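You operate a simulated robot arm through the tools that you are given. There is no shell and no other tool. Be economical: measure what you need, move in short steps, check, and stop when the job is done.

You are at the controls of a simulated two-armed robot. One attempt, no reset.

JOB
Swap the dark valve for the blue one with the same letter, then switch on till the valves glow.
Fine: the dark valve goes on the red pad; the clear valves stay in; shut the cage and both its latches; stay on STANDBY, MAINS left on. Set down upright: dark valve. Where these are worked on the way, their far stop is far enough and under half their travel is too little: valve cage.

It is judged by the outcome, as a careful person would: the job done as asked, and still so three seconds after it is handed in. It fails if anything else is knocked over, pushed out of place, dropped, spilled or broken.

ROBOT AND FRAMES
Two 7-joint arms with fingered hands on one trunk, on a base that drives. Base frame: it is fixed to the floor where the robot stands at the start and does not move with it; the origin is under the middle of the robot, x ahead of it, y to its left, z up. Units: m, rad, N and s.
The left shoulder is at the start at [0.021, 0.208, 1.297], the right one opposite. Places, roughly: bench amp [0.6, -0.3, 0.8]; left cage latch [0.7, 0, 0.8]; mains switch of the bench amp [0.5, -0.2, 0.8]; red pad of the valve tray [0.8, 0, 0.8]; right cage latch [0.6, -0.2, 0.8]; standby switch of the bench amp [0.5, -0.3, 0.8]; valve cage [0.8, -0.2, 0.9]. Payload 5 kg a hand.
Tool frame (each hand has its own): the origin (TCP) lies between the finger pads and is the grasp point; the fingertips stand 0.048 m ahead of it; z points along the fingers, y is the line along which they close. Largest opening 0.16 m; the body of the gripper starts 0.056 m behind the TCP. The gripper is a hand of 4 fingers: y runs from the thumb to the fingers, the wrist lies at [-0.026, -0.142, -0.252] in the tool frame.
Orientation is that of the tool frame in the base frame, as a unit quaternion [x, y, z, w]. With the fingers straight down and the wrist toward the robot, the tool's x, y and z point along [0, 1, 0], [1, 0, 0] and [0, 0, -1] of the base frame.

CONTROLS
- The arms move only by the tool servo_tool. It takes "left_deltas", "right_deltas" or both (then of equal length, played together; a hand with none holds still); each is a list that holds one entry, the list of rows, each a list of 6 numbers: the shift along the base's x, y, z in units of 30 mm (1.0 is 30 mm), then the turn, a rotation vector about the base's x, y, z in units of 5 degrees (1.0 is 5 degrees). In form: [[[dx, dy, dz, wx, wy, wz], ...]]. A call has 1 to 20 rows; each row shifts and turns the commanded pose from where the row before left it. A call with a number of a shift or a turn outside -1 to 1 is refused whole. Each row takes 0.2 s and may step no farther than 0.05 m and 0.15 rad from the row before; otherwise, the whole call is refused. Where a pose cannot be reached the arm comes as near as it can. A force on the tool above 90 N (or 10 N above the force at the start of the call, whichever is more), or a blocked arm, ends the call early, and 0.2 s more pass. In this call time passes only in rows, and 0.2 s behind the last. The reply holds the time, the measured pose of the TCP, the force on the tool along the base axes, the opening and the grip force, in the units named above and with some noise, with the torque about the TCP (base axes, N m) and any sound that the robot's microphone picked up, and new pictures: "pictures" is both (left out), scene, wrist or none (wrist: the cameras of the hands that moved).
- Cameras (640 x 400 px; columns grow to the right, rows downward): "scene" is now at [0.0925, -0.0082, 1.471]; the picture's right is [-0.08, -1.00, -0.00], its down [-0.70, 0.05, -0.71] and it looks along [0.71, -0.05, -0.71] (base axes); focal length 262 px, centre (320, 200). "left" rides on the left gripper at [-0.087, -0.133, -0.189] in its tool frame; the picture's right is [-0.83, -0.26, 0.49], its down [0.51, -0.71, 0.49] and it looks along [0.22, 0.66, 0.72] (tool axes); focal length 238 px, centre (320, 200). "right" rides on the right gripper at [0.087, -0.133, -0.189] in its tool frame; the picture's right is [-0.83, 0.26, -0.49], its down [-0.51, -0.71, 0.49] and it looks along [-0.22, 0.66, 0.72] (tool axes); focal length 238 px, centre (320, 200). There is no depth. A picture from a camera that has moved, and an enlarged one, comes with that camera's place and axes in the base frame and with its lens.
- raise_lower(by): slides the trunk up (or, below 0, down) by that many m; the arms and the scene camera ride with it, the base frame stays. It gives what a move gives, with no picture.
- roll_base(legs): drives the robot by 1 to 6 legs, each [ahead, left, turn to the left] in m, m and rad, along the robot's own axes; the way and the turn of a leg run together, so that a leg with both is an arc; at most 1.5 m and 3.142 rad a leg. The arms and the cameras ride along, it lands a little off, and it stops where it bumps. It gives what a move gives, and a new picture of the scene camera.
- set_fingers(index, middle, ring, thumb_bend, thumb_turn, hand): sets how far each is bent, from 0 (flat) to 1 (curled in); at 0.3 the hand is open as for a grip, at 0.7 the pads meet at the TCP. One left out holds its place. A second passes; each finger stops where it meets its share of the squeeze, and holds until it gets a number again. It is the only way to open and close the hand. It gives what a move gives, with no picture; readings hold the bend of each and the force on the fingers (four entries, about 0 where the hand has none), thumb and palm. thumb_turn goes from beside the hand (0) to across from the fingers (1), as for a grip.
- pan_tilt(pan, tilt): turns the head with the scene camera to pan (to the left, within 1.501 rad either way) and tilt (down, from -0.506 to 1.204), counted from straight ahead of the robot. It gives what a move gives, and a new picture of the scene camera.
- inspect(camera, box): a new picture of the part [left, top, right, bottom] of that camera's present view, enlarged. No time passes.
- sign_off(): hands the job in; it is judged then, once.

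Go step by step. Nothing tells you exact positions but the pictures and the camera data: compare them with the known pose of the tool, close in by small moves and look again before you grip or let go. The budget is 120 turns and 260 pictures, counting those below and the enlarged ones. Unless the task says otherwise, let go and move clear before handing in, and close with one line.

The tools are called as a command line: name --argument value ..., lists and objects as JSON in quotes. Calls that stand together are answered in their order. servo_tool: Moves the arms, as the interface text tells. Its arguments: {"type":"object","properties":{"left_deltas":{"type":"array","items":{"type":"array","items":{"type":"array","items":{"type":"number"}}}},"right_deltas":{"type":"array","items":{"type":"array","items":{"type":"array","items":{"type":"number"}}}},"pictures":{"type":"string","enum":["both","scene","wrist","none"]}},"required":[]} The other tools are called the same way: raise_lower (by) slides the trunk up or down; set_fingers (index, middle, ring, thumb_bend, thumb_turn, hand) moves the fingers one by one; roll_base (legs) drives the base; pan_tilt (pan, tilt) turns the head that bears the scene camera; inspect (camera, box) takes an enlarged picture of a part of a camera's view; sign_off () hands the job in.

At the start:

```text
t: 0.0
left_tool_pos: [0.7234, 0.1741, 1.1092]
left_ee_rot: [0.707, 0.707, 0.0, 0.001]
left_force: [-0.3, 0.6, -0.3]
left_torque: [-0.03, 0.05, 0.0]
left_width: 0.1597
left_grip_force: 0.1
left_shape: jaw
left_bend: [0.3, 0.3, 0.3, 0.3, 0.98]
left_finger forces: [0.0, 0.0, 0.0, 0.0, 0.1, 0.0]
right_tool_pos: [0.6086, -0.4264, 1.212]
right_ee_rot: [0.708, 0.707, -0.001, 0.0]
right_force: [0.1, 0.3, -0.2]
right_torque: [0.0, 0.01, 0.0]
right_width: 0.1593
right_grip_force: 0.1
right_shape: jaw
right_bend: [0.3, 0.3, 0.3, 0.3, 0.98]
right_finger forces: [0.1, 0.0, 0.0, 0.0, 0.0, 0.0]
trunk travel left (down, up): [-0.299, 0.391]
robot x, y, heading: [-0.0021, -0.0004, -0.0]
head pan, tilt: [-0.077, 0.784]
```

scene: 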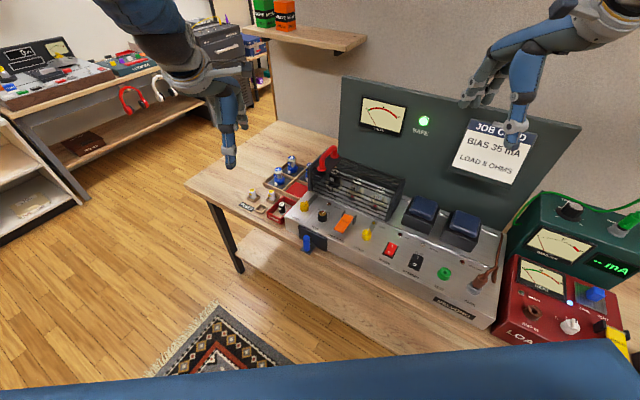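
right: 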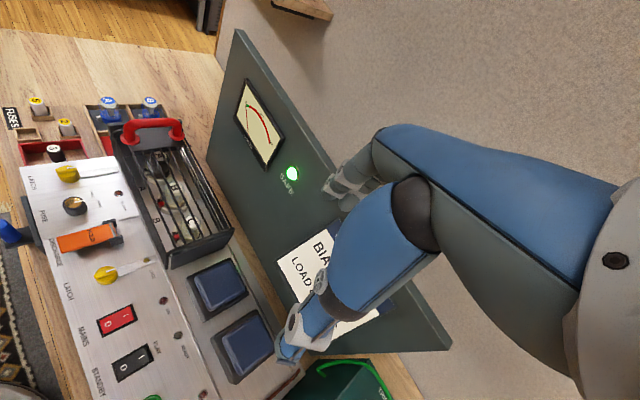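
left: 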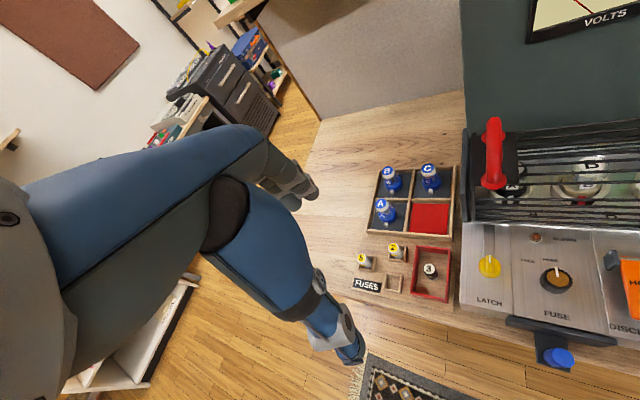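

I see an amp with a caged set of valves, a tray with blue valves A, B, C and a red pad to its left, fuses, and a front panel with latches, a discharge control, mains and standby. I'll look closer first.

inspect --camera "scene" --box '[230, 140, 420, 260]'

inspect --camera "scene" --box '[340, 180, 520, 330]'

inspect --camera "left" --box '[340, 100, 640, 390]'

inspect --camera "right" --box '[0, 80, 260, 400]'

```text
3.33 times, centred on (325, 200) of scene
camera zoom: at [0.0925, -0.0082, 1.471], right [-0.08, -1.0, 0.0], down [-0.7, 0.05, -0.71], along [0.71, -0.05, -0.71], focal length 873 px, centre (303, 200)
```

zoom: 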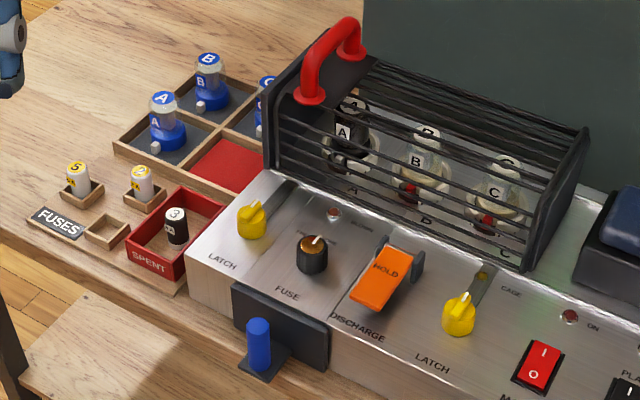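

```text
2.67 times, centred on (430, 255) of scene
camera zoom: at [0.0925, -0.0082, 1.471], right [-0.08, -1.0, 0.0], down [-0.7, 0.05, -0.71], along [0.71, -0.05, -0.71], focal length 698 px, centre (27, 53)
```

zoom: 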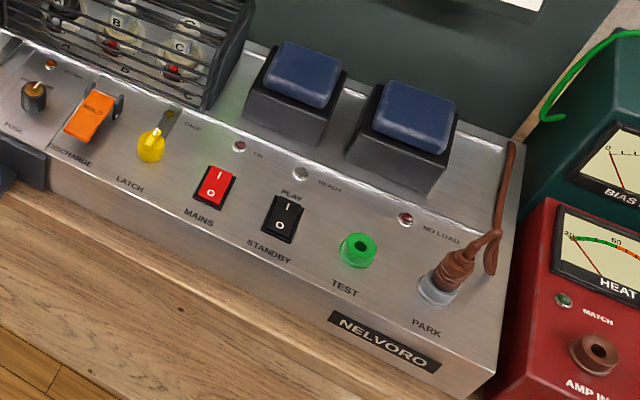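

```text
1.38 times, centred on (490, 245) of left
camera zoom: at [0.5908, 0.0876, 1.2973], right [-0.26, -0.83, -0.49], down [-0.71, 0.51, -0.49], along [0.66, 0.22, -0.72], focal length 329 px, centre (86, 138)
```

zoom: 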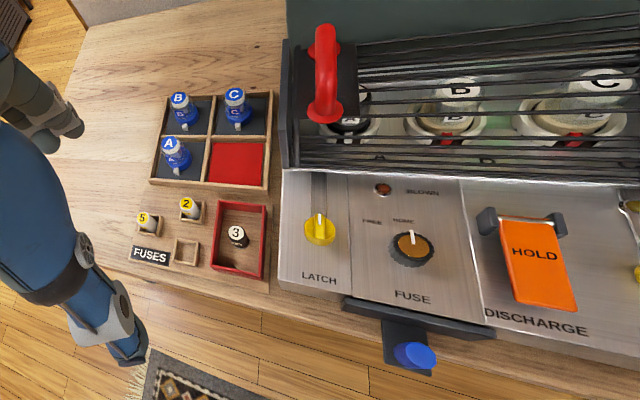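

```text
1.25 times, centred on (130, 240) of right
camera zoom: at [0.4777, -0.3406, 1.4011], right [0.26, -0.83, 0.49], down [-0.71, -0.51, -0.49], along [0.66, -0.22, -0.72], focal length 298 px, centre (558, 150)
```

zoom: 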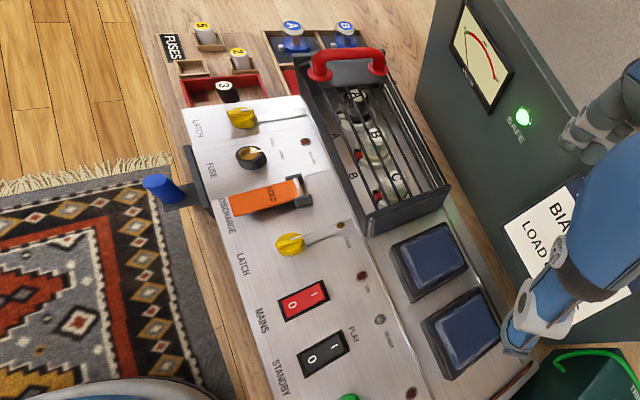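

The bench is turned about 36° from my axes, and the zoom seems to render crisply, so I'll look at the latches, switches, meter and lamps in detail.

inspect --camera "scene" --box '[285, 185, 335, 217]'

inspect --camera "scene" --box '[335, 200, 455, 275]'

inspect --camera "scene" --box '[300, 140, 410, 225]'

inspect --camera "scene" --box '[350, 85, 540, 190]'

inspect --camera "right" --box '[90, 90, 250, 275]'

```text
12.50 times, centred on (310, 201) of scene
camera zoom: at [0.0925, -0.0082, 1.471], right [-0.08, -1.0, 0.0], down [-0.7, 0.05, -0.71], along [0.71, -0.05, -0.71], focal length 3272 px, centre (445, 188)
```

zoom: 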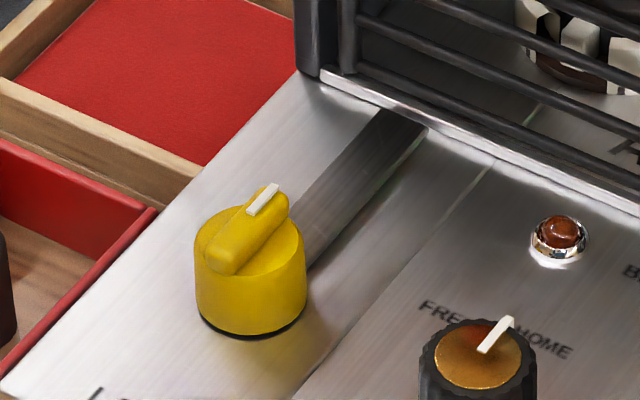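

```text
5.33 times, centred on (395, 238) of scene
camera zoom: at [0.0925, -0.0082, 1.471], right [-0.08, -1.0, 0.0], down [-0.7, 0.05, -0.71], along [0.71, -0.05, -0.71], focal length 1396 px, centre (-80, 0)
```

zoom: 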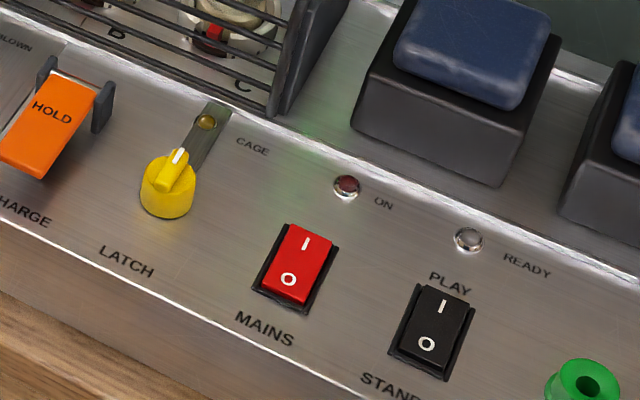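

```text
4.71 times, centred on (355, 182) of scene
camera zoom: at [0.0925, -0.0082, 1.471], right [-0.08, -1.0, 0.0], down [-0.7, 0.05, -0.71], along [0.71, -0.05, -0.71], focal length 1232 px, centre (155, 282)
```

zoom: 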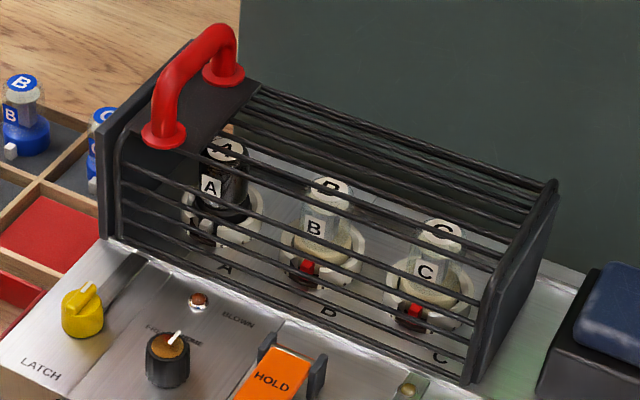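

```text
3.37 times, centred on (445, 138) of scene
camera zoom: at [0.0925, -0.0082, 1.471], right [-0.08, -1.0, 0.0], down [-0.7, 0.05, -0.71], along [0.71, -0.05, -0.71], focal length 882 px, centre (-101, 410)
```

zoom: 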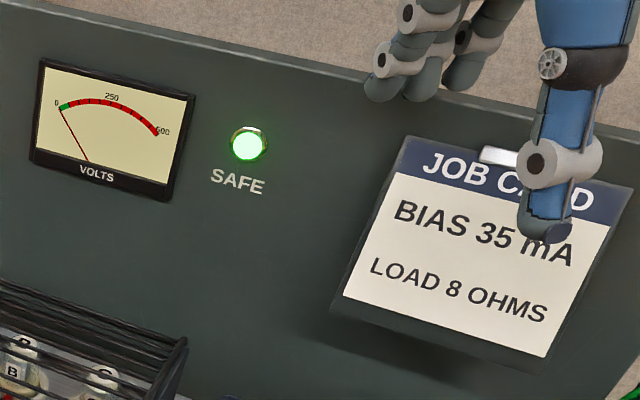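

```text
2.16 times, centred on (170, 182) of right
camera zoom: at [0.4777, -0.3406, 1.4011], right [0.26, -0.83, 0.49], down [-0.71, -0.51, -0.49], along [0.66, -0.22, -0.72], focal length 515 px, centre (644, 238)
```

zoom: 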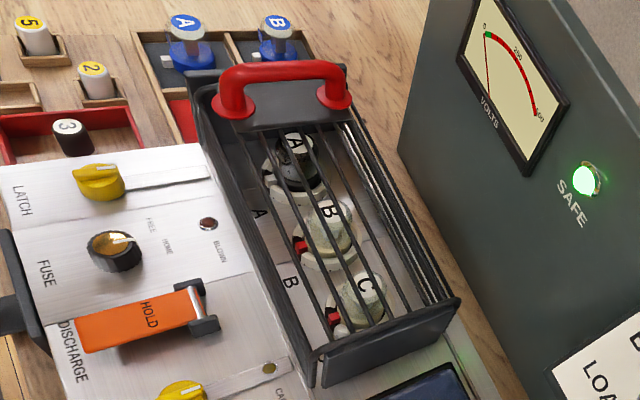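

Volts read zero with SAFE lit, and MAINS and STANDBY are both off. The dark valve is A. The latches are turn knobs with arms pointing into the cage. I'll tuck the left hand back, then square the robot up to the bench by turning about −0.62 rad and moving about 0.3 m left.

servo_tool --left_deltas '[[[-1, 0, 0.5, 0, 0, 0], [-1, 0, 0.5, 0, 0, 0], [-1, 0, 0.5, 0, 0, 0], [-1, 0, 0.5, 0, 0, 0], [-1, 0, 0, 0, 0, 0]]]' --pictures "none"

roll_base --legs '[[0, 0, -0.62], [0, 0.3, 0]]'

```text
t: 1.2
left_tool_pos: [0.5734, 0.176, 1.1709]
left_ee_rot: [0.707, 0.707, 0.0, 0.001]
left_force: [-0.3, 0.6, 0.8]
left_torque: [0.04, -0.06, 0.01]
left_width: 0.1598
left_grip_force: 0.0
left_shape: jaw
left_bend: [0.3, 0.3, 0.3, 0.3, 0.98]
left_finger forces: [0.0, 0.1, 0.1, 0.1, 0.0, 0.0]
right_tool_pos: [0.6088, -0.4265, 1.2116]
right_ee_rot: [0.707, 0.707, 0.0, 0.001]
right_force: [-0.3, 0.5, 1.0]
right_torque: [0.0, -0.02, -0.03]
right_width: 0.1596
right_grip_force: 0.1
right_shape: jaw
right_bend: [0.3, 0.3, 0.3, 0.3, 0.98]
right_finger forces: [0.1, 0.1, 0.1, 0.0, 0.0, 0.0]
trunk travel left (down, up): [-0.299, 0.391]
robot x, y, heading: [-0.0035, -0.0002, -0.005]
head pan, tilt: [-0.077, 0.784]
```

```text
t: 5.0
left_tool_pos: [0.7457, 0.0504, 1.1694]
left_ee_rot: [0.89, 0.456, 0.0, 0.001]
left_force: [-0.3, 0.1, -0.5]
left_torque: [-0.01, 0.03, -0.03]
left_width: 0.1598
left_grip_force: 0.0
left_shape: jaw
left_bend: [0.3, 0.3, 0.3, 0.3, 0.98]
left_finger forces: [0.0, 0.0, 0.1, 0.1, 0.0, 0.1]
right_tool_pos: [0.4224, -0.4574, 1.2112]
right_ee_rot: [0.89, 0.455, 0.001, 0.0]
right_force: [0.4, 0.7, 0.4]
right_torque: [-0.05, 0.05, 0.01]
right_width: 0.1597
right_grip_force: 0.1
right_shape: jaw
right_bend: [0.3, 0.3, 0.3, 0.3, 0.98]
right_finger forces: [0.0, 0.1, 0.0, 0.0, 0.1, 0.0]
trunk travel left (down, up): [-0.299, 0.391]
robot x, y, heading: [0.1773, 0.2468, -0.627]
head pan, tilt: [-0.077, 0.784]
camera scene: at [0.2492, 0.1846, 1.471], right [-0.65, -0.76, 0.0], down [-0.54, 0.46, -0.71], along [0.54, -0.46, -0.71], focal length 262 px, centre (320, 200)
```

scene: 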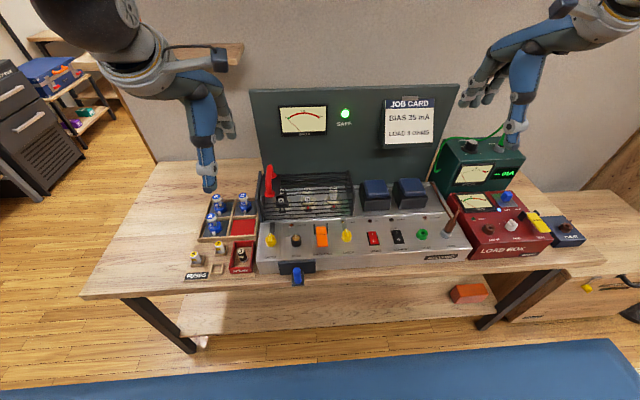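

The robot now faces the bench nearly squarely. I'll centre the head and zoom in.

pan_tilt --pan 0.0 --tilt 0.8

inspect --camera "scene" --box '[160, 140, 370, 290]'

inspect --camera "left" --box '[0, 0, 640, 400]'

inspect --camera "right" --box '[0, 0, 640, 400]'

```text
t: 5.6
left_tool_pos: [0.7453, 0.0516, 1.1693]
left_ee_rot: [0.89, 0.455, 0.0, 0.0]
left_force: [-0.4, -0.6, 0.4]
left_torque: [-0.01, 0.01, 0.04]
left_width: 0.1598
left_grip_force: 0.1
left_shape: jaw
left_bend: [0.3, 0.3, 0.3, 0.3, 0.98]
left_finger forces: [0.0, 0.0, 0.0, 0.0, 0.0, 0.0]
right_tool_pos: [0.4221, -0.4574, 1.2117]
right_ee_rot: [0.89, 0.456, 0.001, 0.001]
right_force: [0.6, 0.1, -0.8]
right_torque: [0.0, -0.01, 0.03]
right_width: 0.1596
right_grip_force: 0.1
right_shape: jaw
right_bend: [0.3, 0.3, 0.3, 0.3, 0.98]
right_finger forces: [0.0, 0.0, 0.1, 0.0, 0.0, 0.0]
trunk travel left (down, up): [-0.299, 0.391]
robot x, y, heading: [0.1772, 0.2448, -0.626]
head pan, tilt: [0.0, 0.799]
camera scene: at [0.2521, 0.1895, 1.4698], right [-0.59, -0.81, 0.0], down [-0.58, 0.42, -0.7], along [0.57, -0.41, -0.72], focal length 262 px, centre (320, 200)
```

scene: 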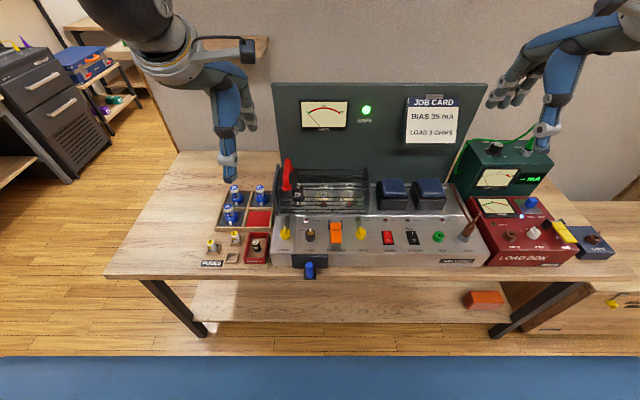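

```text
2.67 times, centred on (265, 215) of scene
camera zoom: at [0.2521, 0.1895, 1.4698], right [-0.59, -0.81, 0.0], down [-0.58, 0.42, -0.7], along [0.57, -0.41, -0.72], focal length 698 px, centre (467, 160)
```

zoom: 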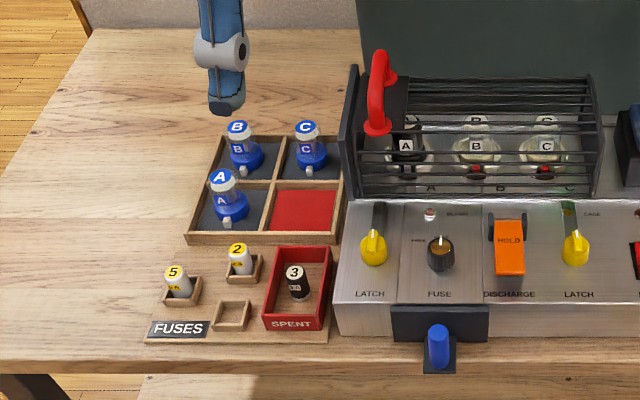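

```text
1.00 times, centred on (320, 200) of left (not enlarged: the box is as wide or as high as the picture)
camera zoom: at [0.587, 0.0582, 1.3577], right [-0.7, -0.53, -0.49], down [-0.28, 0.83, -0.49], along [0.66, -0.21, -0.72], focal length 238 px, centre (320, 200)
```

zoom: 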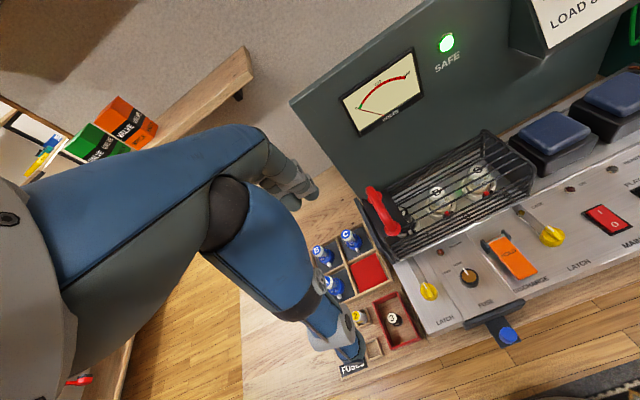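

```text
1.00 times, centred on (320, 200) of right (not enlarged: the box is as wide or as high as the picture)
camera zoom: at [0.3663, -0.3102, 1.4013], right [-0.28, -0.83, 0.49], down [-0.87, 0.0, -0.49], along [0.4, -0.56, -0.72], focal length 238 px, centre (320, 200)
```

zoom: 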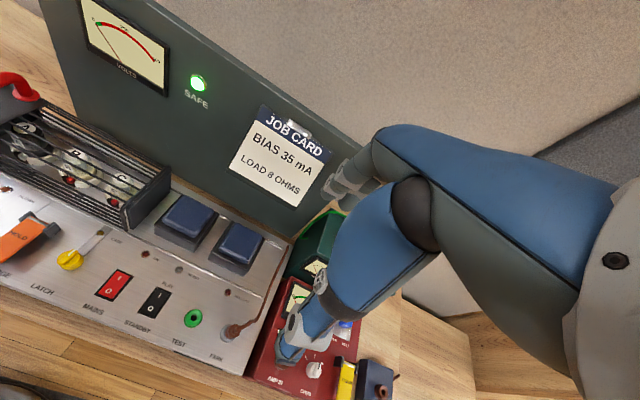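

The view is now square: the left latch is at roughly robot-frame (0.563, 0.103) and the right one at (0.563, −0.118). I'll zoom on the latch arms and cage ends to find how each one moves.

inspect --camera "scene" --box '[345, 200, 385, 240]'

inspect --camera "left" --box '[440, 130, 580, 260]'

inspect --camera "right" --box '[0, 70, 180, 280]'

inspect --camera "scene" --box '[270, 155, 385, 225]'

```text
10.00 times, centred on (365, 220) of scene
camera zoom: at [0.2521, 0.1895, 1.4698], right [-0.59, -0.81, 0.0], down [-0.58, 0.42, -0.7], along [0.57, -0.41, -0.72], focal length 2618 px, centre (-130, 0)
```

zoom: 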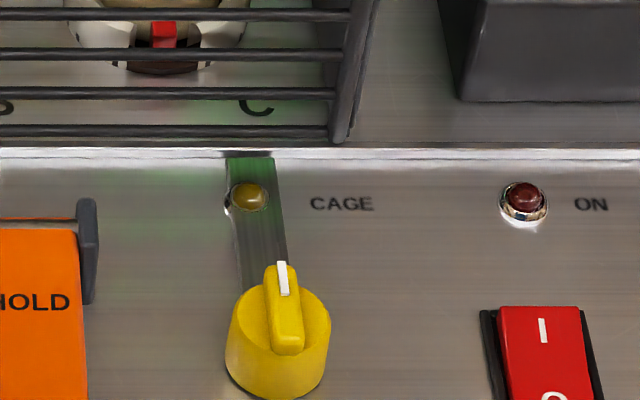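

```text
3.08 times, centred on (510, 195) of left
camera zoom: at [0.587, 0.0582, 1.3577], right [-0.7, -0.53, -0.49], down [-0.28, 0.83, -0.49], along [0.66, -0.21, -0.72], focal length 733 px, centre (-265, 215)
```

zoom: 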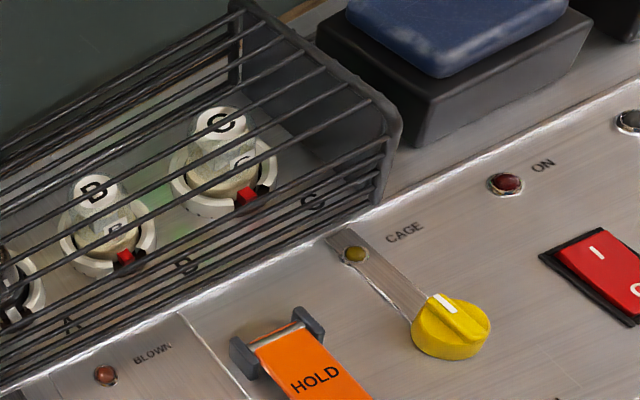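

```text
1.90 times, centred on (90, 175) of right
camera zoom: at [0.3663, -0.3102, 1.4013], right [-0.28, -0.83, 0.49], down [-0.87, 0.0, -0.49], along [0.4, -0.56, -0.72], focal length 454 px, centre (758, 248)
```

zoom: 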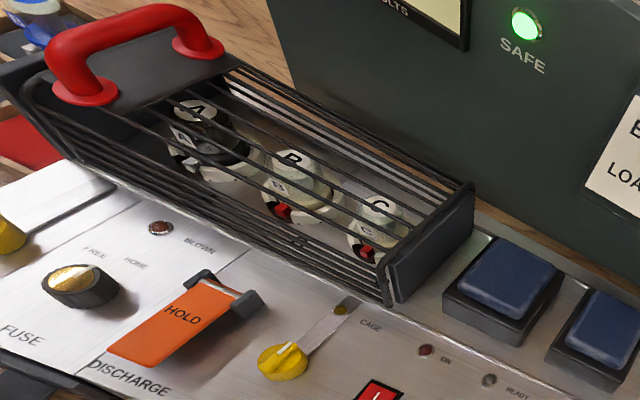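

```text
5.57 times, centred on (328, 190) of scene
camera zoom: at [0.2521, 0.1895, 1.4698], right [-0.59, -0.81, 0.0], down [-0.58, 0.42, -0.7], along [0.57, -0.41, -0.72], focal length 1457 px, centre (278, 256)
```

zoom: 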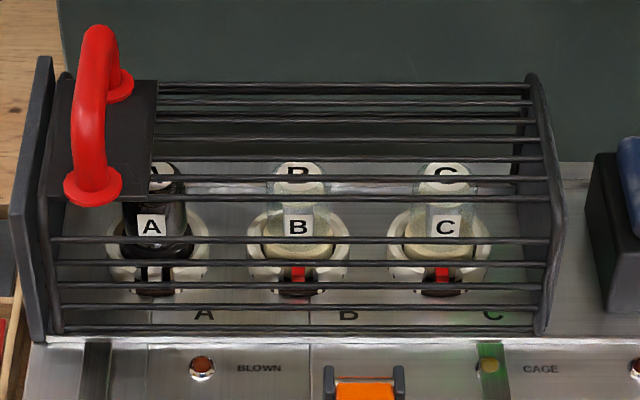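

The cage looks rear-hinged, with latch arms over its front rail. I'll preshape the left hand and bring it above the left latch, turned −90° so a CCW twist ends in a comfortable pose.

set_fingers --hand "left" --index 0.48 --middle 0.48 --ring 0.48 --thumb_bend 0.48 --thumb_turn 1.0

servo_tool --left_deltas '[[[-0.096, -0.098, -0.278, 0, 0, -1], [-0.096, -0.098, -0.278, 0, 0, -1], [-0.096, -0.098, -0.278, 0, 0, -1], [-0.096, -0.098, -0.278, 0, 0, -1], [-0.096, -0.098, -0.278, 0, 0, -1], [-0.096, -0.098, -0.278, 0, 0, -1], [-0.096, -0.098, -0.278, 0, 0, -1], [-0.096, -0.098, -0.278, 0, 0, -1], [-0.096, -0.098, -0.278, 0, 0, -1], [-0.096, -0.098, -0.278, 0, 0, -1], [-0.096, -0.098, -0.278, 0, 0, -1], [-0.096, -0.098, -0.278, 0, 0, -1], [-0.096, -0.098, -0.278, 0, 0, -1], [-0.096, -0.098, -0.278, 0, 0, -1], [-0.096, -0.098, -0.278, 0, 0, -1], [-0.096, -0.098, -0.278, 0, 0, -1], [-0.096, -0.098, -0.278, 0, 0, -1], [-0.096, -0.098, -0.278, 0, 0, -1]]]'

```text
t: 6.6
left_tool_pos: [0.7455, 0.0494, 1.1702]
left_ee_rot: [0.89, 0.456, 0.0, 0.0]
left_force: [-0.4, 0.2, 0.3]
left_torque: [0.0, -0.03, -0.01]
left_width: 0.0997
left_grip_force: 0.1
left_shape: fingers
left_bend: [0.48, 0.48, 0.48, 0.48, 1.0]
left_finger forces: [0.0, 0.0, 0.0, 0.0, 0.1, 0.1]
right_tool_pos: [0.4217, -0.4577, 1.2123]
right_ee_rot: [0.89, 0.456, 0.0, 0.0]
right_force: [0.1, 0.7, -0.1]
right_torque: [-0.01, 0.03, 0.05]
right_width: 0.1599
right_grip_force: 0.1
right_shape: jaw
right_bend: [0.3, 0.3, 0.3, 0.3, 0.98]
right_finger forces: [0.0, 0.1, 0.1, 0.0, 0.0, 0.0]
trunk travel left (down, up): [-0.299, 0.391]
robot x, y, heading: [0.1756, 0.2453, -0.624]
head pan, tilt: [0.0, 0.799]
```

```text
t: 10.4
left_tool_pos: [0.6939, -0.0017, 1.0218]
left_ee_rot: [0.951, -0.308, 0.0, 0.0]
left_force: [-0.5, -0.9, 0.7]
left_torque: [0.04, 0.03, -0.06]
left_width: 0.0995
left_grip_force: 0.0
left_shape: fingers
left_bend: [0.48, 0.48, 0.48, 0.48, 1.0]
left_finger forces: [0.0, 0.0, 0.0, 0.0, 0.0, 0.0]
right_tool_pos: [0.4229, -0.4582, 1.2114]
right_ee_rot: [0.89, 0.456, 0.0, 0.0]
right_force: [0.3, -1.4, 0.2]
right_torque: [0.06, 0.03, 0.02]
right_width: 0.1596
right_grip_force: 0.1
right_shape: jaw
right_bend: [0.3, 0.3, 0.3, 0.3, 0.98]
right_finger forces: [0.1, 0.0, 0.0, 0.0, 0.0, 0.0]
trunk travel left (down, up): [-0.299, 0.391]
robot x, y, heading: [0.179, 0.2458, -0.624]
head pan, tilt: [0.0, 0.799]
camera scene: at [0.2525, 0.1888, 1.4697], right [-0.58, -0.81, 0.0], down [-0.58, 0.42, -0.7], along [0.56, -0.41, -0.72], focal length 262 px, centre (320, 200)
camera left: at [0.7008, 0.1564, 1.209], right [-0.53, 0.7, -0.49], down [0.83, 0.28, -0.49], along [-0.21, -0.66, -0.72], focal length 238 px, centre (320, 200)
```

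scene: 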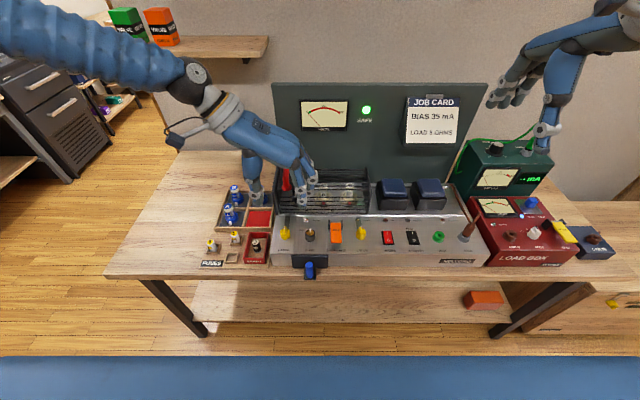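
left: 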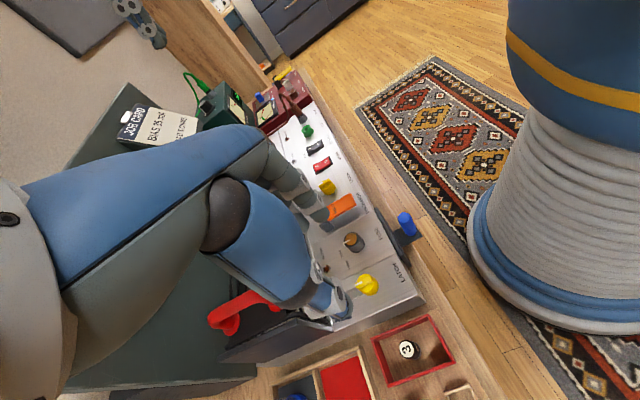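

The hand lines up with the knob. I'll narrow the grip and descend.

set_fingers --hand "left" --index 0.58 --middle 0.58 --ring 0.58 --thumb_bend 0.58

servo_tool --left_deltas '[[[0, 0, -1, 0, 0, 0], [0, 0, -1, 0, 0, 0], [0, 0, -1, 0, 0, 0], [0, 0, -0.5, 0, 0, 0]]]'

inspect --camera "scene" --box '[230, 150, 350, 260]'

inspect --camera "left" --box '[260, 220, 440, 340]'

```text
t: 11.4
left_tool_pos: [0.6923, -0.0019, 1.0205]
left_ee_rot: [0.952, -0.307, 0.0, 0.0]
left_force: [-0.8, 0.8, -0.6]
left_torque: [0.03, -0.02, -0.03]
left_width: 0.0636
left_grip_force: 0.0
left_shape: fingers
left_bend: [0.57, 0.57, 0.57, 0.57, 1.0]
left_finger forces: [0.1, 0.0, 0.0, 0.1, 0.0, 0.0]
right_tool_pos: [0.4219, -0.4584, 1.2117]
right_ee_rot: [0.89, 0.455, 0.0, -0.001]
right_force: [0.7, 0.4, 0.5]
right_torque: [0.02, 0.0, 0.0]
right_width: 0.1597
right_grip_force: 0.1
right_shape: jaw
right_bend: [0.3, 0.3, 0.3, 0.3, 0.98]
right_finger forces: [0.0, 0.0, 0.1, 0.0, 0.1, 0.1]
trunk travel left (down, up): [-0.299, 0.391]
robot x, y, heading: [0.1762, 0.2453, -0.623]
head pan, tilt: [0.0, 0.799]
```

```text
t: 12.4
left_tool_pos: [0.694, -0.0013, 0.9166]
left_ee_rot: [0.951, -0.308, 0.0, 0.0]
left_force: [0.0, -0.1, 0.9]
left_torque: [0.05, 0.02, -0.01]
left_width: 0.0636
left_grip_force: 0.1
left_shape: fingers
left_bend: [0.57, 0.57, 0.57, 0.57, 1.0]
left_finger forces: [0.1, 0.0, 0.0, 0.0, 0.1, 0.1]
right_tool_pos: [0.4217, -0.4565, 1.2109]
right_ee_rot: [0.89, 0.456, 0.0, 0.0]
right_force: [-0.8, 0.2, 0.3]
right_torque: [-0.01, 0.01, 0.03]
right_width: 0.1598
right_grip_force: 0.1
right_shape: jaw
right_bend: [0.3, 0.3, 0.3, 0.3, 0.98]
right_finger forces: [0.0, 0.0, 0.0, 0.1, 0.0, 0.1]
trunk travel left (down, up): [-0.299, 0.391]
robot x, y, heading: [0.1727, 0.243, -0.621]
head pan, tilt: [0.0, 0.799]
camera scene: at [0.2521, 0.1892, 1.4698], right [-0.59, -0.81, 0.0], down [-0.58, 0.42, -0.7], along [0.57, -0.41, -0.72], focal length 262 px, centre (320, 200)
camera left: at [0.7006, 0.1567, 1.1038], right [-0.53, 0.7, -0.49], down [0.83, 0.28, -0.49], along [-0.21, -0.66, -0.72], focal length 238 px, centre (320, 200)
```

scene: 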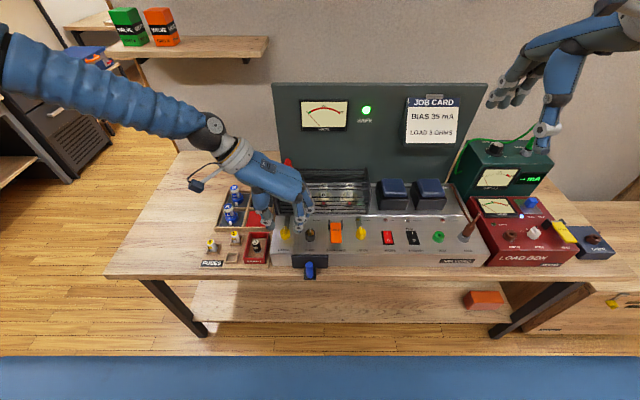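
left: 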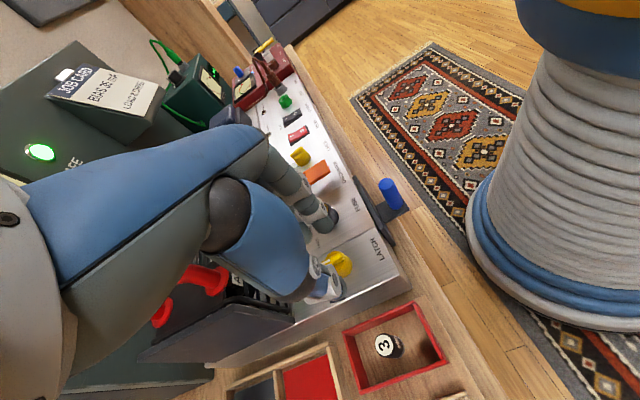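

```text
3.64 times, centred on (290, 205) of scene
camera zoom: at [0.2521, 0.1892, 1.4698], right [-0.59, -0.81, 0.0], down [-0.58, 0.42, -0.7], along [0.57, -0.41, -0.72], focal length 952 px, centre (429, 182)
```

zoom: 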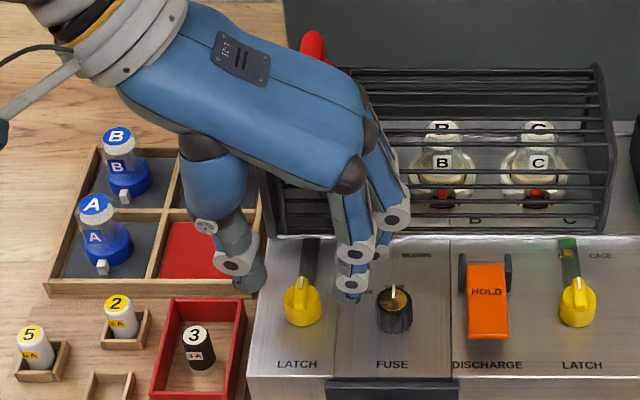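

```text
3.33 times, centred on (350, 280) of left
camera zoom: at [0.7006, 0.1567, 1.1038], right [-0.53, 0.7, -0.49], down [0.83, 0.28, -0.49], along [-0.21, -0.66, -0.72], focal length 794 px, centre (220, -67)
```

zoom: 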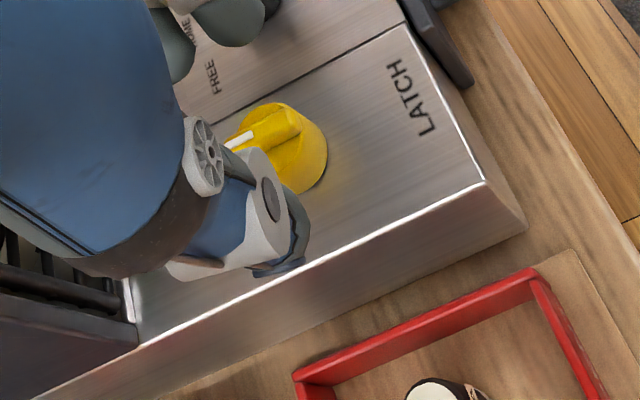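

The fingertips straddle the knob about 10 mm above it. I'll make a small correction, descend 25 mm and close.

servo_tool --left_deltas '[[[-0.1, 0.2, -0.4, 0, 0, 0], [0, 0, -0.45, 0, 0, 0]]]' --pictures "none"

set_fingers --hand "left" --index 0.75 --middle 0.75 --ring 0.75 --thumb_bend 0.75

inspect --camera "scene" --box '[230, 150, 350, 260]'

inspect --camera "left" --box '[260, 220, 440, 340]'

```text
t: 13.0
left_tool_pos: [0.6903, 0.0039, 0.8902]
left_ee_rot: [0.952, -0.307, 0.0, 0.0]
left_force: [0.3, -0.4, -0.2]
left_torque: [0.04, 0.02, -0.03]
left_width: 0.0636
left_grip_force: 0.1
left_shape: fingers
left_bend: [0.57, 0.57, 0.57, 0.57, 1.0]
left_finger forces: [0.0, 0.0, 0.0, 0.0, 0.0, 0.1]
right_tool_pos: [0.4232, -0.4572, 1.2119]
right_ee_rot: [0.89, 0.456, -0.001, 0.0]
right_force: [0.6, -0.3, -0.3]
right_torque: [0.04, 0.01, 0.01]
right_width: 0.1596
right_grip_force: 0.0
right_shape: jaw
right_bend: [0.3, 0.3, 0.3, 0.3, 0.98]
right_finger forces: [0.0, 0.0, 0.0, 0.0, 0.0, 0.0]
trunk travel left (down, up): [-0.299, 0.391]
robot x, y, heading: [0.1775, 0.2451, -0.627]
head pan, tilt: [0.0, 0.799]
```

```text
t: 14.0
left_tool_pos: [0.6905, 0.005, 0.8894]
left_ee_rot: [0.951, -0.308, 0.0, 0.0]
left_force: [0.4, -0.3, -3.6]
left_torque: [-0.02, 0.0, -0.1]
left_width: 0.0252
left_grip_force: 17.5
left_shape: fingers
left_bend: [0.66, 0.65, 0.75, 0.67, 1.0]
left_finger forces: [8.8, 9.8, 0.1, 0.0, 16.6, 0.0]
right_tool_pos: [0.4214, -0.4574, 1.2113]
right_ee_rot: [0.89, 0.456, 0.001, 0.0]
right_force: [0.1, 1.0, -0.7]
right_torque: [-0.03, -0.03, 0.0]
right_width: 0.1597
right_grip_force: 0.1
right_shape: jaw
right_bend: [0.3, 0.3, 0.3, 0.3, 0.98]
right_finger forces: [0.0, 0.0, 0.1, 0.0, 0.0, 0.0]
trunk travel left (down, up): [-0.299, 0.391]
robot x, y, heading: [0.1772, 0.2432, -0.625]
head pan, tilt: [0.0, 0.799]
```

```text
3.64 times, centred on (290, 205) of scene
camera zoom: at [0.2523, 0.189, 1.4697], right [-0.59, -0.81, 0.0], down [-0.58, 0.42, -0.7], along [0.56, -0.41, -0.72], focal length 952 px, centre (429, 182)
```

zoom: 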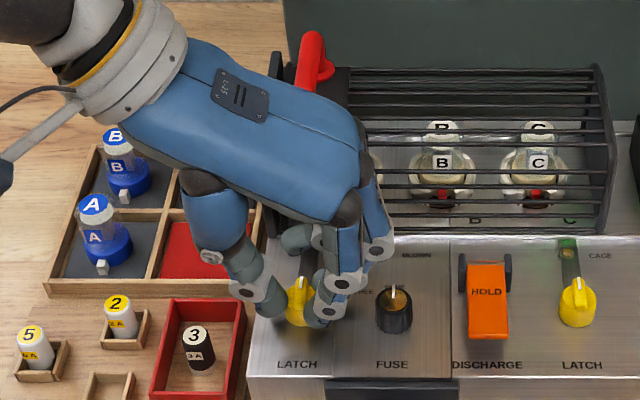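

```text
3.33 times, centred on (350, 280) of left
camera zoom: at [0.6974, 0.1631, 1.0776], right [-0.53, 0.7, -0.49], down [0.83, 0.28, -0.49], along [-0.21, -0.66, -0.72], focal length 794 px, centre (220, -67)
```

zoom: 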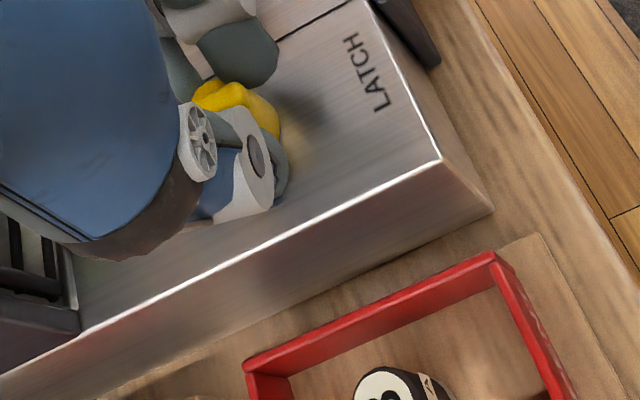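

The knob is gripped by index, middle and thumb. I'll try a CCW twist of 30° first.

servo_tool --left_deltas '[[[0, 0, 0, 0, 0, 1], [0, 0, 0, 0, 0, 1], [0, 0, 0, 0, 0, 1], [0, 0, 0, 0, 0, 1], [0, 0, 0, 0, 0, 1], [0, 0, 0, 0, 0, 1]]]' --pictures "none"

inspect --camera "scene" --box '[230, 150, 350, 260]'

```text
t: 15.4
left_tool_pos: [0.6867, 0.0058, 0.8906]
left_ee_rot: [0.999, -0.051, -0.001, -0.002]
left_force: [-25.0, 2.1, -4.2]
left_torque: [0.12, 0.96, -0.67]
left_width: 0.0247
left_grip_force: 26.3
left_shape: fingers
left_bend: [0.68, 0.63, 0.75, 0.67, 1.0]
left_finger forces: [21.8, 14.2, 0.0, 0.0, 16.3, 0.0]
right_tool_pos: [0.4187, -0.4581, 1.2125]
right_ee_rot: [0.89, 0.456, 0.001, -0.001]
right_force: [-0.4, -0.6, 0.2]
right_torque: [0.07, -0.02, 0.01]
right_width: 0.1596
right_grip_force: 0.1
right_shape: jaw
right_bend: [0.3, 0.3, 0.3, 0.3, 0.98]
right_finger forces: [0.0, 0.0, 0.1, 0.1, 0.0, 0.0]
trunk travel left (down, up): [-0.299, 0.391]
robot x, y, heading: [0.1769, 0.2428, -0.626]
head pan, tilt: [0.0, 0.799]
```

```text
3.64 times, centred on (290, 205) of scene
camera zoom: at [0.2497, 0.1888, 1.4698], right [-0.59, -0.81, 0.0], down [-0.58, 0.42, -0.7], along [0.57, -0.41, -0.72], focal length 952 px, centre (429, 182)
```

zoom: 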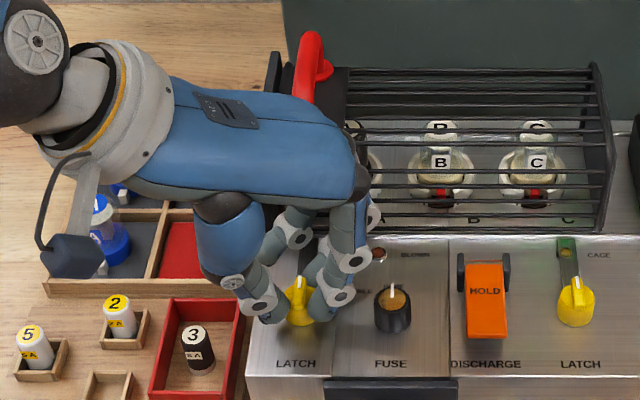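

The knob held still against CCW, with rising torque and side force. I'll reverse and try CW.

servo_tool --left_deltas '[[[0, 0, 0, 0, 0, -1], [0, 0, 0, 0, 0, -1], [0, 0, 0, 0, 0, -1], [0, 0, 0, 0, 0, -1], [0, 0, 0, 0, 0, -1], [0, 0, 0, 0, 0, -1], [0, 0, 0, 0, 0, -1], [0, 0, 0, 0, 0, -1], [0, 0, 0, 0, 0, -1], [0, 0, 0, 0, 0, -1], [0, 0, 0, 0, 0, -1]]]' --pictures "none"

inspect --camera "scene" --box '[230, 150, 350, 260]'

```text
t: 17.8
left_tool_pos: [0.6914, 0.0034, 0.8907]
left_ee_rot: [0.863, -0.506, 0.001, 0.0]
left_force: [12.9, 6.7, 9.6]
left_torque: [0.34, -0.53, 0.08]
left_width: 0.0236
left_grip_force: 20.5
left_shape: fingers
left_bend: [0.67, 0.67, 0.75, 0.69, 1.0]
left_finger forces: [6.2, 6.8, 0.0, 0.0, 26.7, 0.0]
right_tool_pos: [0.4212, -0.4585, 1.2116]
right_ee_rot: [0.89, 0.456, 0.0, 0.0]
right_force: [-0.3, -0.8, 0.3]
right_torque: [0.03, 0.0, 0.02]
right_width: 0.1597
right_grip_force: 0.0
right_shape: jaw
right_bend: [0.3, 0.3, 0.3, 0.3, 0.98]
right_finger forces: [0.0, 0.0, 0.1, 0.0, 0.0, 0.0]
trunk travel left (down, up): [-0.299, 0.391]
robot x, y, heading: [0.1783, 0.2434, -0.624]
head pan, tilt: [0.0, 0.799]
```

```text
3.64 times, centred on (290, 205) of scene
camera zoom: at [0.2526, 0.1897, 1.4698], right [-0.58, -0.81, 0.0], down [-0.58, 0.42, -0.7], along [0.57, -0.41, -0.72], focal length 952 px, centre (429, 182)
```

zoom: 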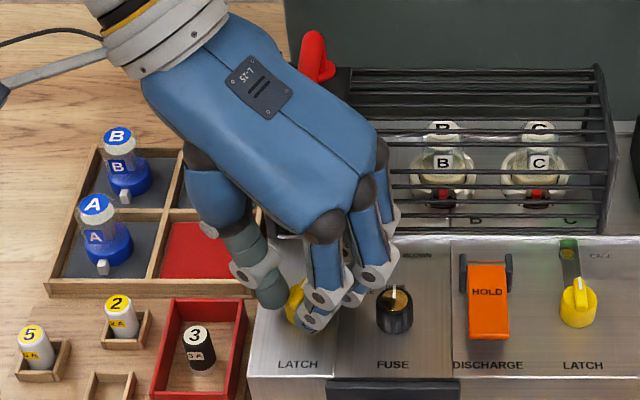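

inspect --camera "scene" --box '[270, 210, 310, 245]'

inspect --camera "left" --box '[260, 180, 440, 300]'

inspect --camera "right" --box '[0, 70, 180, 280]'

```text
11.43 times, centred on (290, 228) of scene
camera zoom: at [0.2526, 0.1897, 1.4698], right [-0.58, -0.81, 0.0], down [-0.58, 0.42, -0.7], along [0.57, -0.41, -0.72], focal length 2992 px, centre (663, -114)
```

zoom: 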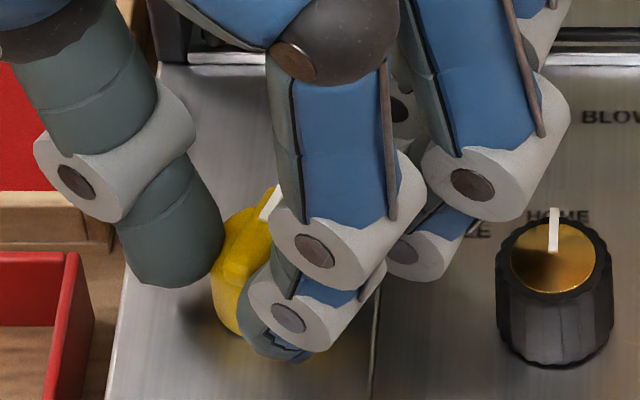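

```text
3.33 times, centred on (350, 240) of left
camera zoom: at [0.7646, 0.145, 1.0784], right [-0.18, 0.85, -0.49], down [0.87, -0.1, -0.49], along [-0.47, -0.51, -0.72], focal length 794 px, centre (220, 67)
```

zoom: 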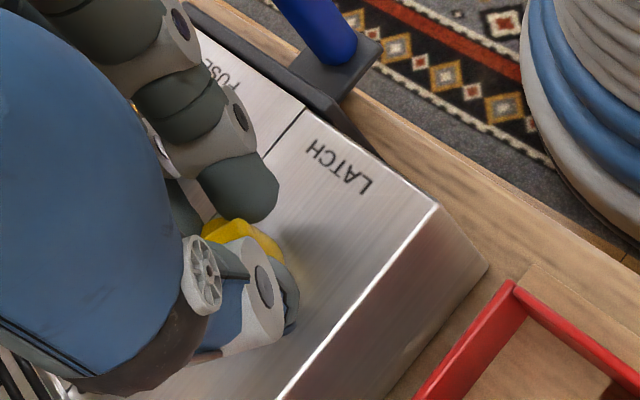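

```text
1.90 times, centred on (90, 175) of right
camera zoom: at [0.3669, -0.3101, 1.4013], right [-0.28, -0.83, 0.49], down [-0.87, 0.0, -0.49], along [0.4, -0.56, -0.72], focal length 454 px, centre (758, 248)
```

zoom: 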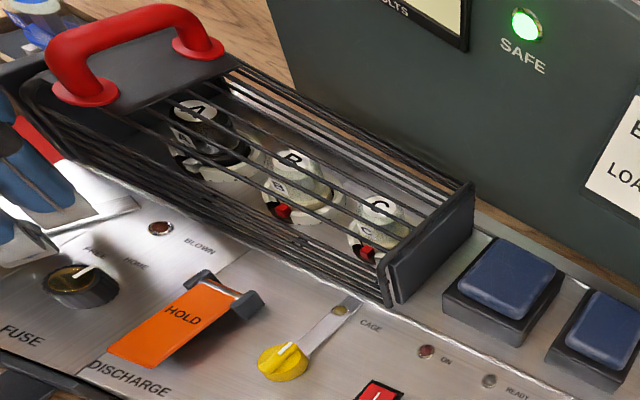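

CW is the way: the knob has turned about 20°. I'll release, lift, swing the hand back to yaw 0 and regrip.

set_fingers --hand "left" --index 0.57 --middle 0.57 --ring 0.57 --thumb_bend 0.55

servo_tool --left_deltas '[[[0, 0, 1, 0, 0, 0], [0, 0, 1, 0, 0, 0], [0, 0, 0, 0, 0, 1], [0, 0, 0, 0, 0, 1], [0, 0, 0, 0, 0, 1], [0, 0, 0, 0, 0, 1], [0, 0, 0, 0, 0, 1], [0, 0, 0, 0, 0, 1], [0, 0, 0, 0, 0, 1], [0, 0, 0, 0, 0, 1], [0, 0, 0, 0, 0, 1], [0, 0, 0, 0, 0, 1], [0, 0, 0, 0, 0, 1], [0, 0, 0, 0, 0, 1]]]' --pictures "none"

servo_tool --left_deltas '[[[0, 0, 0, 0, 0, 1], [0, 0, 0, 0, 0, 1], [0, 0, 0, 0, 0, 1], [0, 0, 0, 0, 0, 1], [0, 0, 0, 0, 0, 1], [0, 0, 0, 0, 0, 1], [0, 0, 0, 0, 0, 1], [0, 0, 0, 0, 0, 1], [0, 0, 0, 0, 0, 1], [0, 0, 0, 0, 0, 1], [0, 0, 0, 0, 0, 1]]]'

inspect --camera "scene" --box '[230, 150, 350, 260]'

```text
t: 18.8
left_tool_pos: [0.6898, 0.0038, 0.8907]
left_ee_rot: [0.863, -0.506, 0.0, 0.0]
left_force: [0.6, 6.1, 9.4]
left_torque: [-0.26, 0.35, -0.18]
left_width: 0.0687
left_grip_force: 5.8
left_shape: fingers
left_bend: [0.56, 0.58, 0.56, 0.55, 1.0]
left_finger forces: [0.0, 11.4, 0.0, 0.0, 0.0, 0.0]
right_tool_pos: [0.4217, -0.4568, 1.212]
right_ee_rot: [0.89, 0.456, 0.0, 0.0]
right_force: [0.2, -0.8, 0.2]
right_torque: [-0.01, 0.0, 0.0]
right_width: 0.1597
right_grip_force: 0.1
right_shape: jaw
right_bend: [0.3, 0.3, 0.3, 0.3, 0.98]
right_finger forces: [0.1, 0.0, 0.0, 0.0, 0.0, 0.1]
trunk travel left (down, up): [-0.299, 0.391]
robot x, y, heading: [0.1771, 0.2426, -0.625]
head pan, tilt: [0.0, 0.799]
```

```text
t: 21.8
left_tool_pos: [0.69, 0.0032, 0.9508]
left_ee_rot: [1.0, -0.007, 0.001, 0.0]
left_force: [0.1, -0.5, 0.4]
left_torque: [0.0, -0.02, 0.01]
left_width: 0.0686
left_grip_force: 0.1
left_shape: fingers
left_bend: [0.56, 0.56, 0.56, 0.55, 1.0]
left_finger forces: [0.0, 0.0, 0.0, 0.1, 0.1, 0.0]
right_tool_pos: [0.4217, -0.4586, 1.2121]
right_ee_rot: [0.89, 0.456, -0.001, 0.0]
right_force: [0.0, -0.6, 0.3]
right_torque: [0.02, -0.01, 0.01]
right_width: 0.1596
right_grip_force: 0.2
right_shape: jaw
right_bend: [0.3, 0.3, 0.3, 0.3, 0.98]
right_finger forces: [0.0, 0.0, 0.1, 0.1, 0.0, 0.0]
trunk travel left (down, up): [-0.299, 0.391]
robot x, y, heading: [0.1777, 0.2444, -0.627]
head pan, tilt: [0.0, 0.799]
```

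```text
t: 24.2
left_tool_pos: [0.6887, 0.0043, 0.9504]
left_ee_rot: [0.89, 0.456, 0.0, 0.0]
left_force: [-0.5, -0.8, -0.2]
left_torque: [0.04, 0.0, 0.0]
left_width: 0.0682
left_grip_force: 0.1
left_shape: fingers
left_bend: [0.56, 0.56, 0.56, 0.55, 1.0]
left_finger forces: [0.0, 0.0, 0.1, 0.1, 0.0, 0.0]
right_tool_pos: [0.4213, -0.4582, 1.2122]
right_ee_rot: [0.89, 0.456, 0.0, 0.0]
right_force: [-0.5, -0.1, -0.5]
right_torque: [0.03, -0.04, 0.0]
right_width: 0.1593
right_grip_force: 0.0
right_shape: jaw
right_bend: [0.3, 0.3, 0.3, 0.3, 0.98]
right_finger forces: [0.0, 0.1, 0.0, 0.0, 0.0, 0.1]
trunk travel left (down, up): [-0.299, 0.391]
robot x, y, heading: [0.1772, 0.2451, -0.619]
head pan, tilt: [0.0, 0.799]
camera scene: at [0.2513, 0.1886, 1.4698], right [-0.59, -0.81, 0.0], down [-0.58, 0.42, -0.7], along [0.57, -0.41, -0.72], focal length 262 px, centre (320, 200)
camera left: at [0.5311, 0.0113, 1.138], right [-0.7, -0.53, -0.49], down [-0.28, 0.83, -0.49], along [0.66, -0.21, -0.72], focal length 238 px, centre (320, 200)
```

scene: 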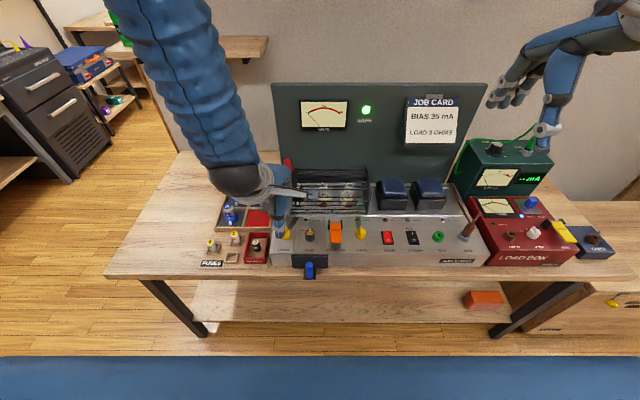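
left: 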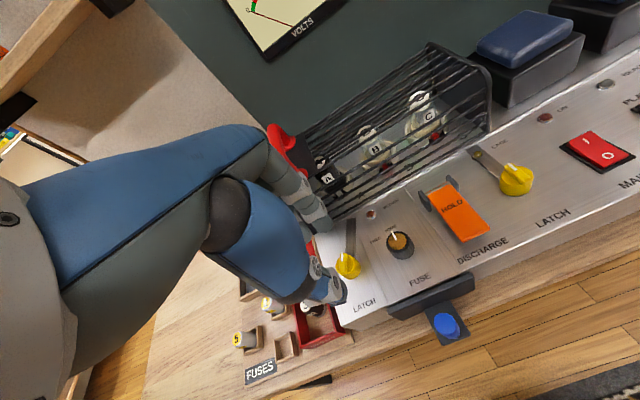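

```text
3.64 times, centred on (290, 205) of scene
camera zoom: at [0.2513, 0.1886, 1.4698], right [-0.59, -0.81, 0.0], down [-0.58, 0.42, -0.7], along [0.57, -0.41, -0.72], focal length 952 px, centre (429, 182)
```

zoom: 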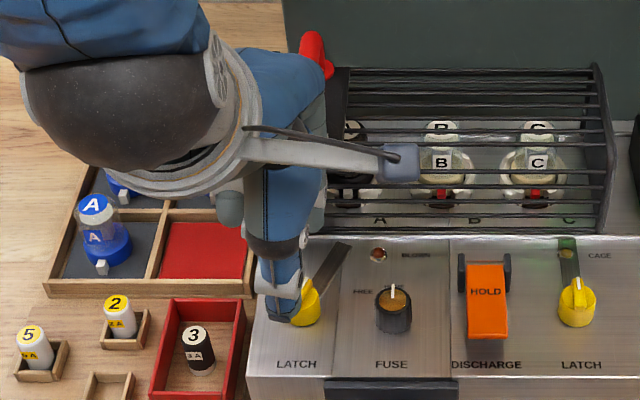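

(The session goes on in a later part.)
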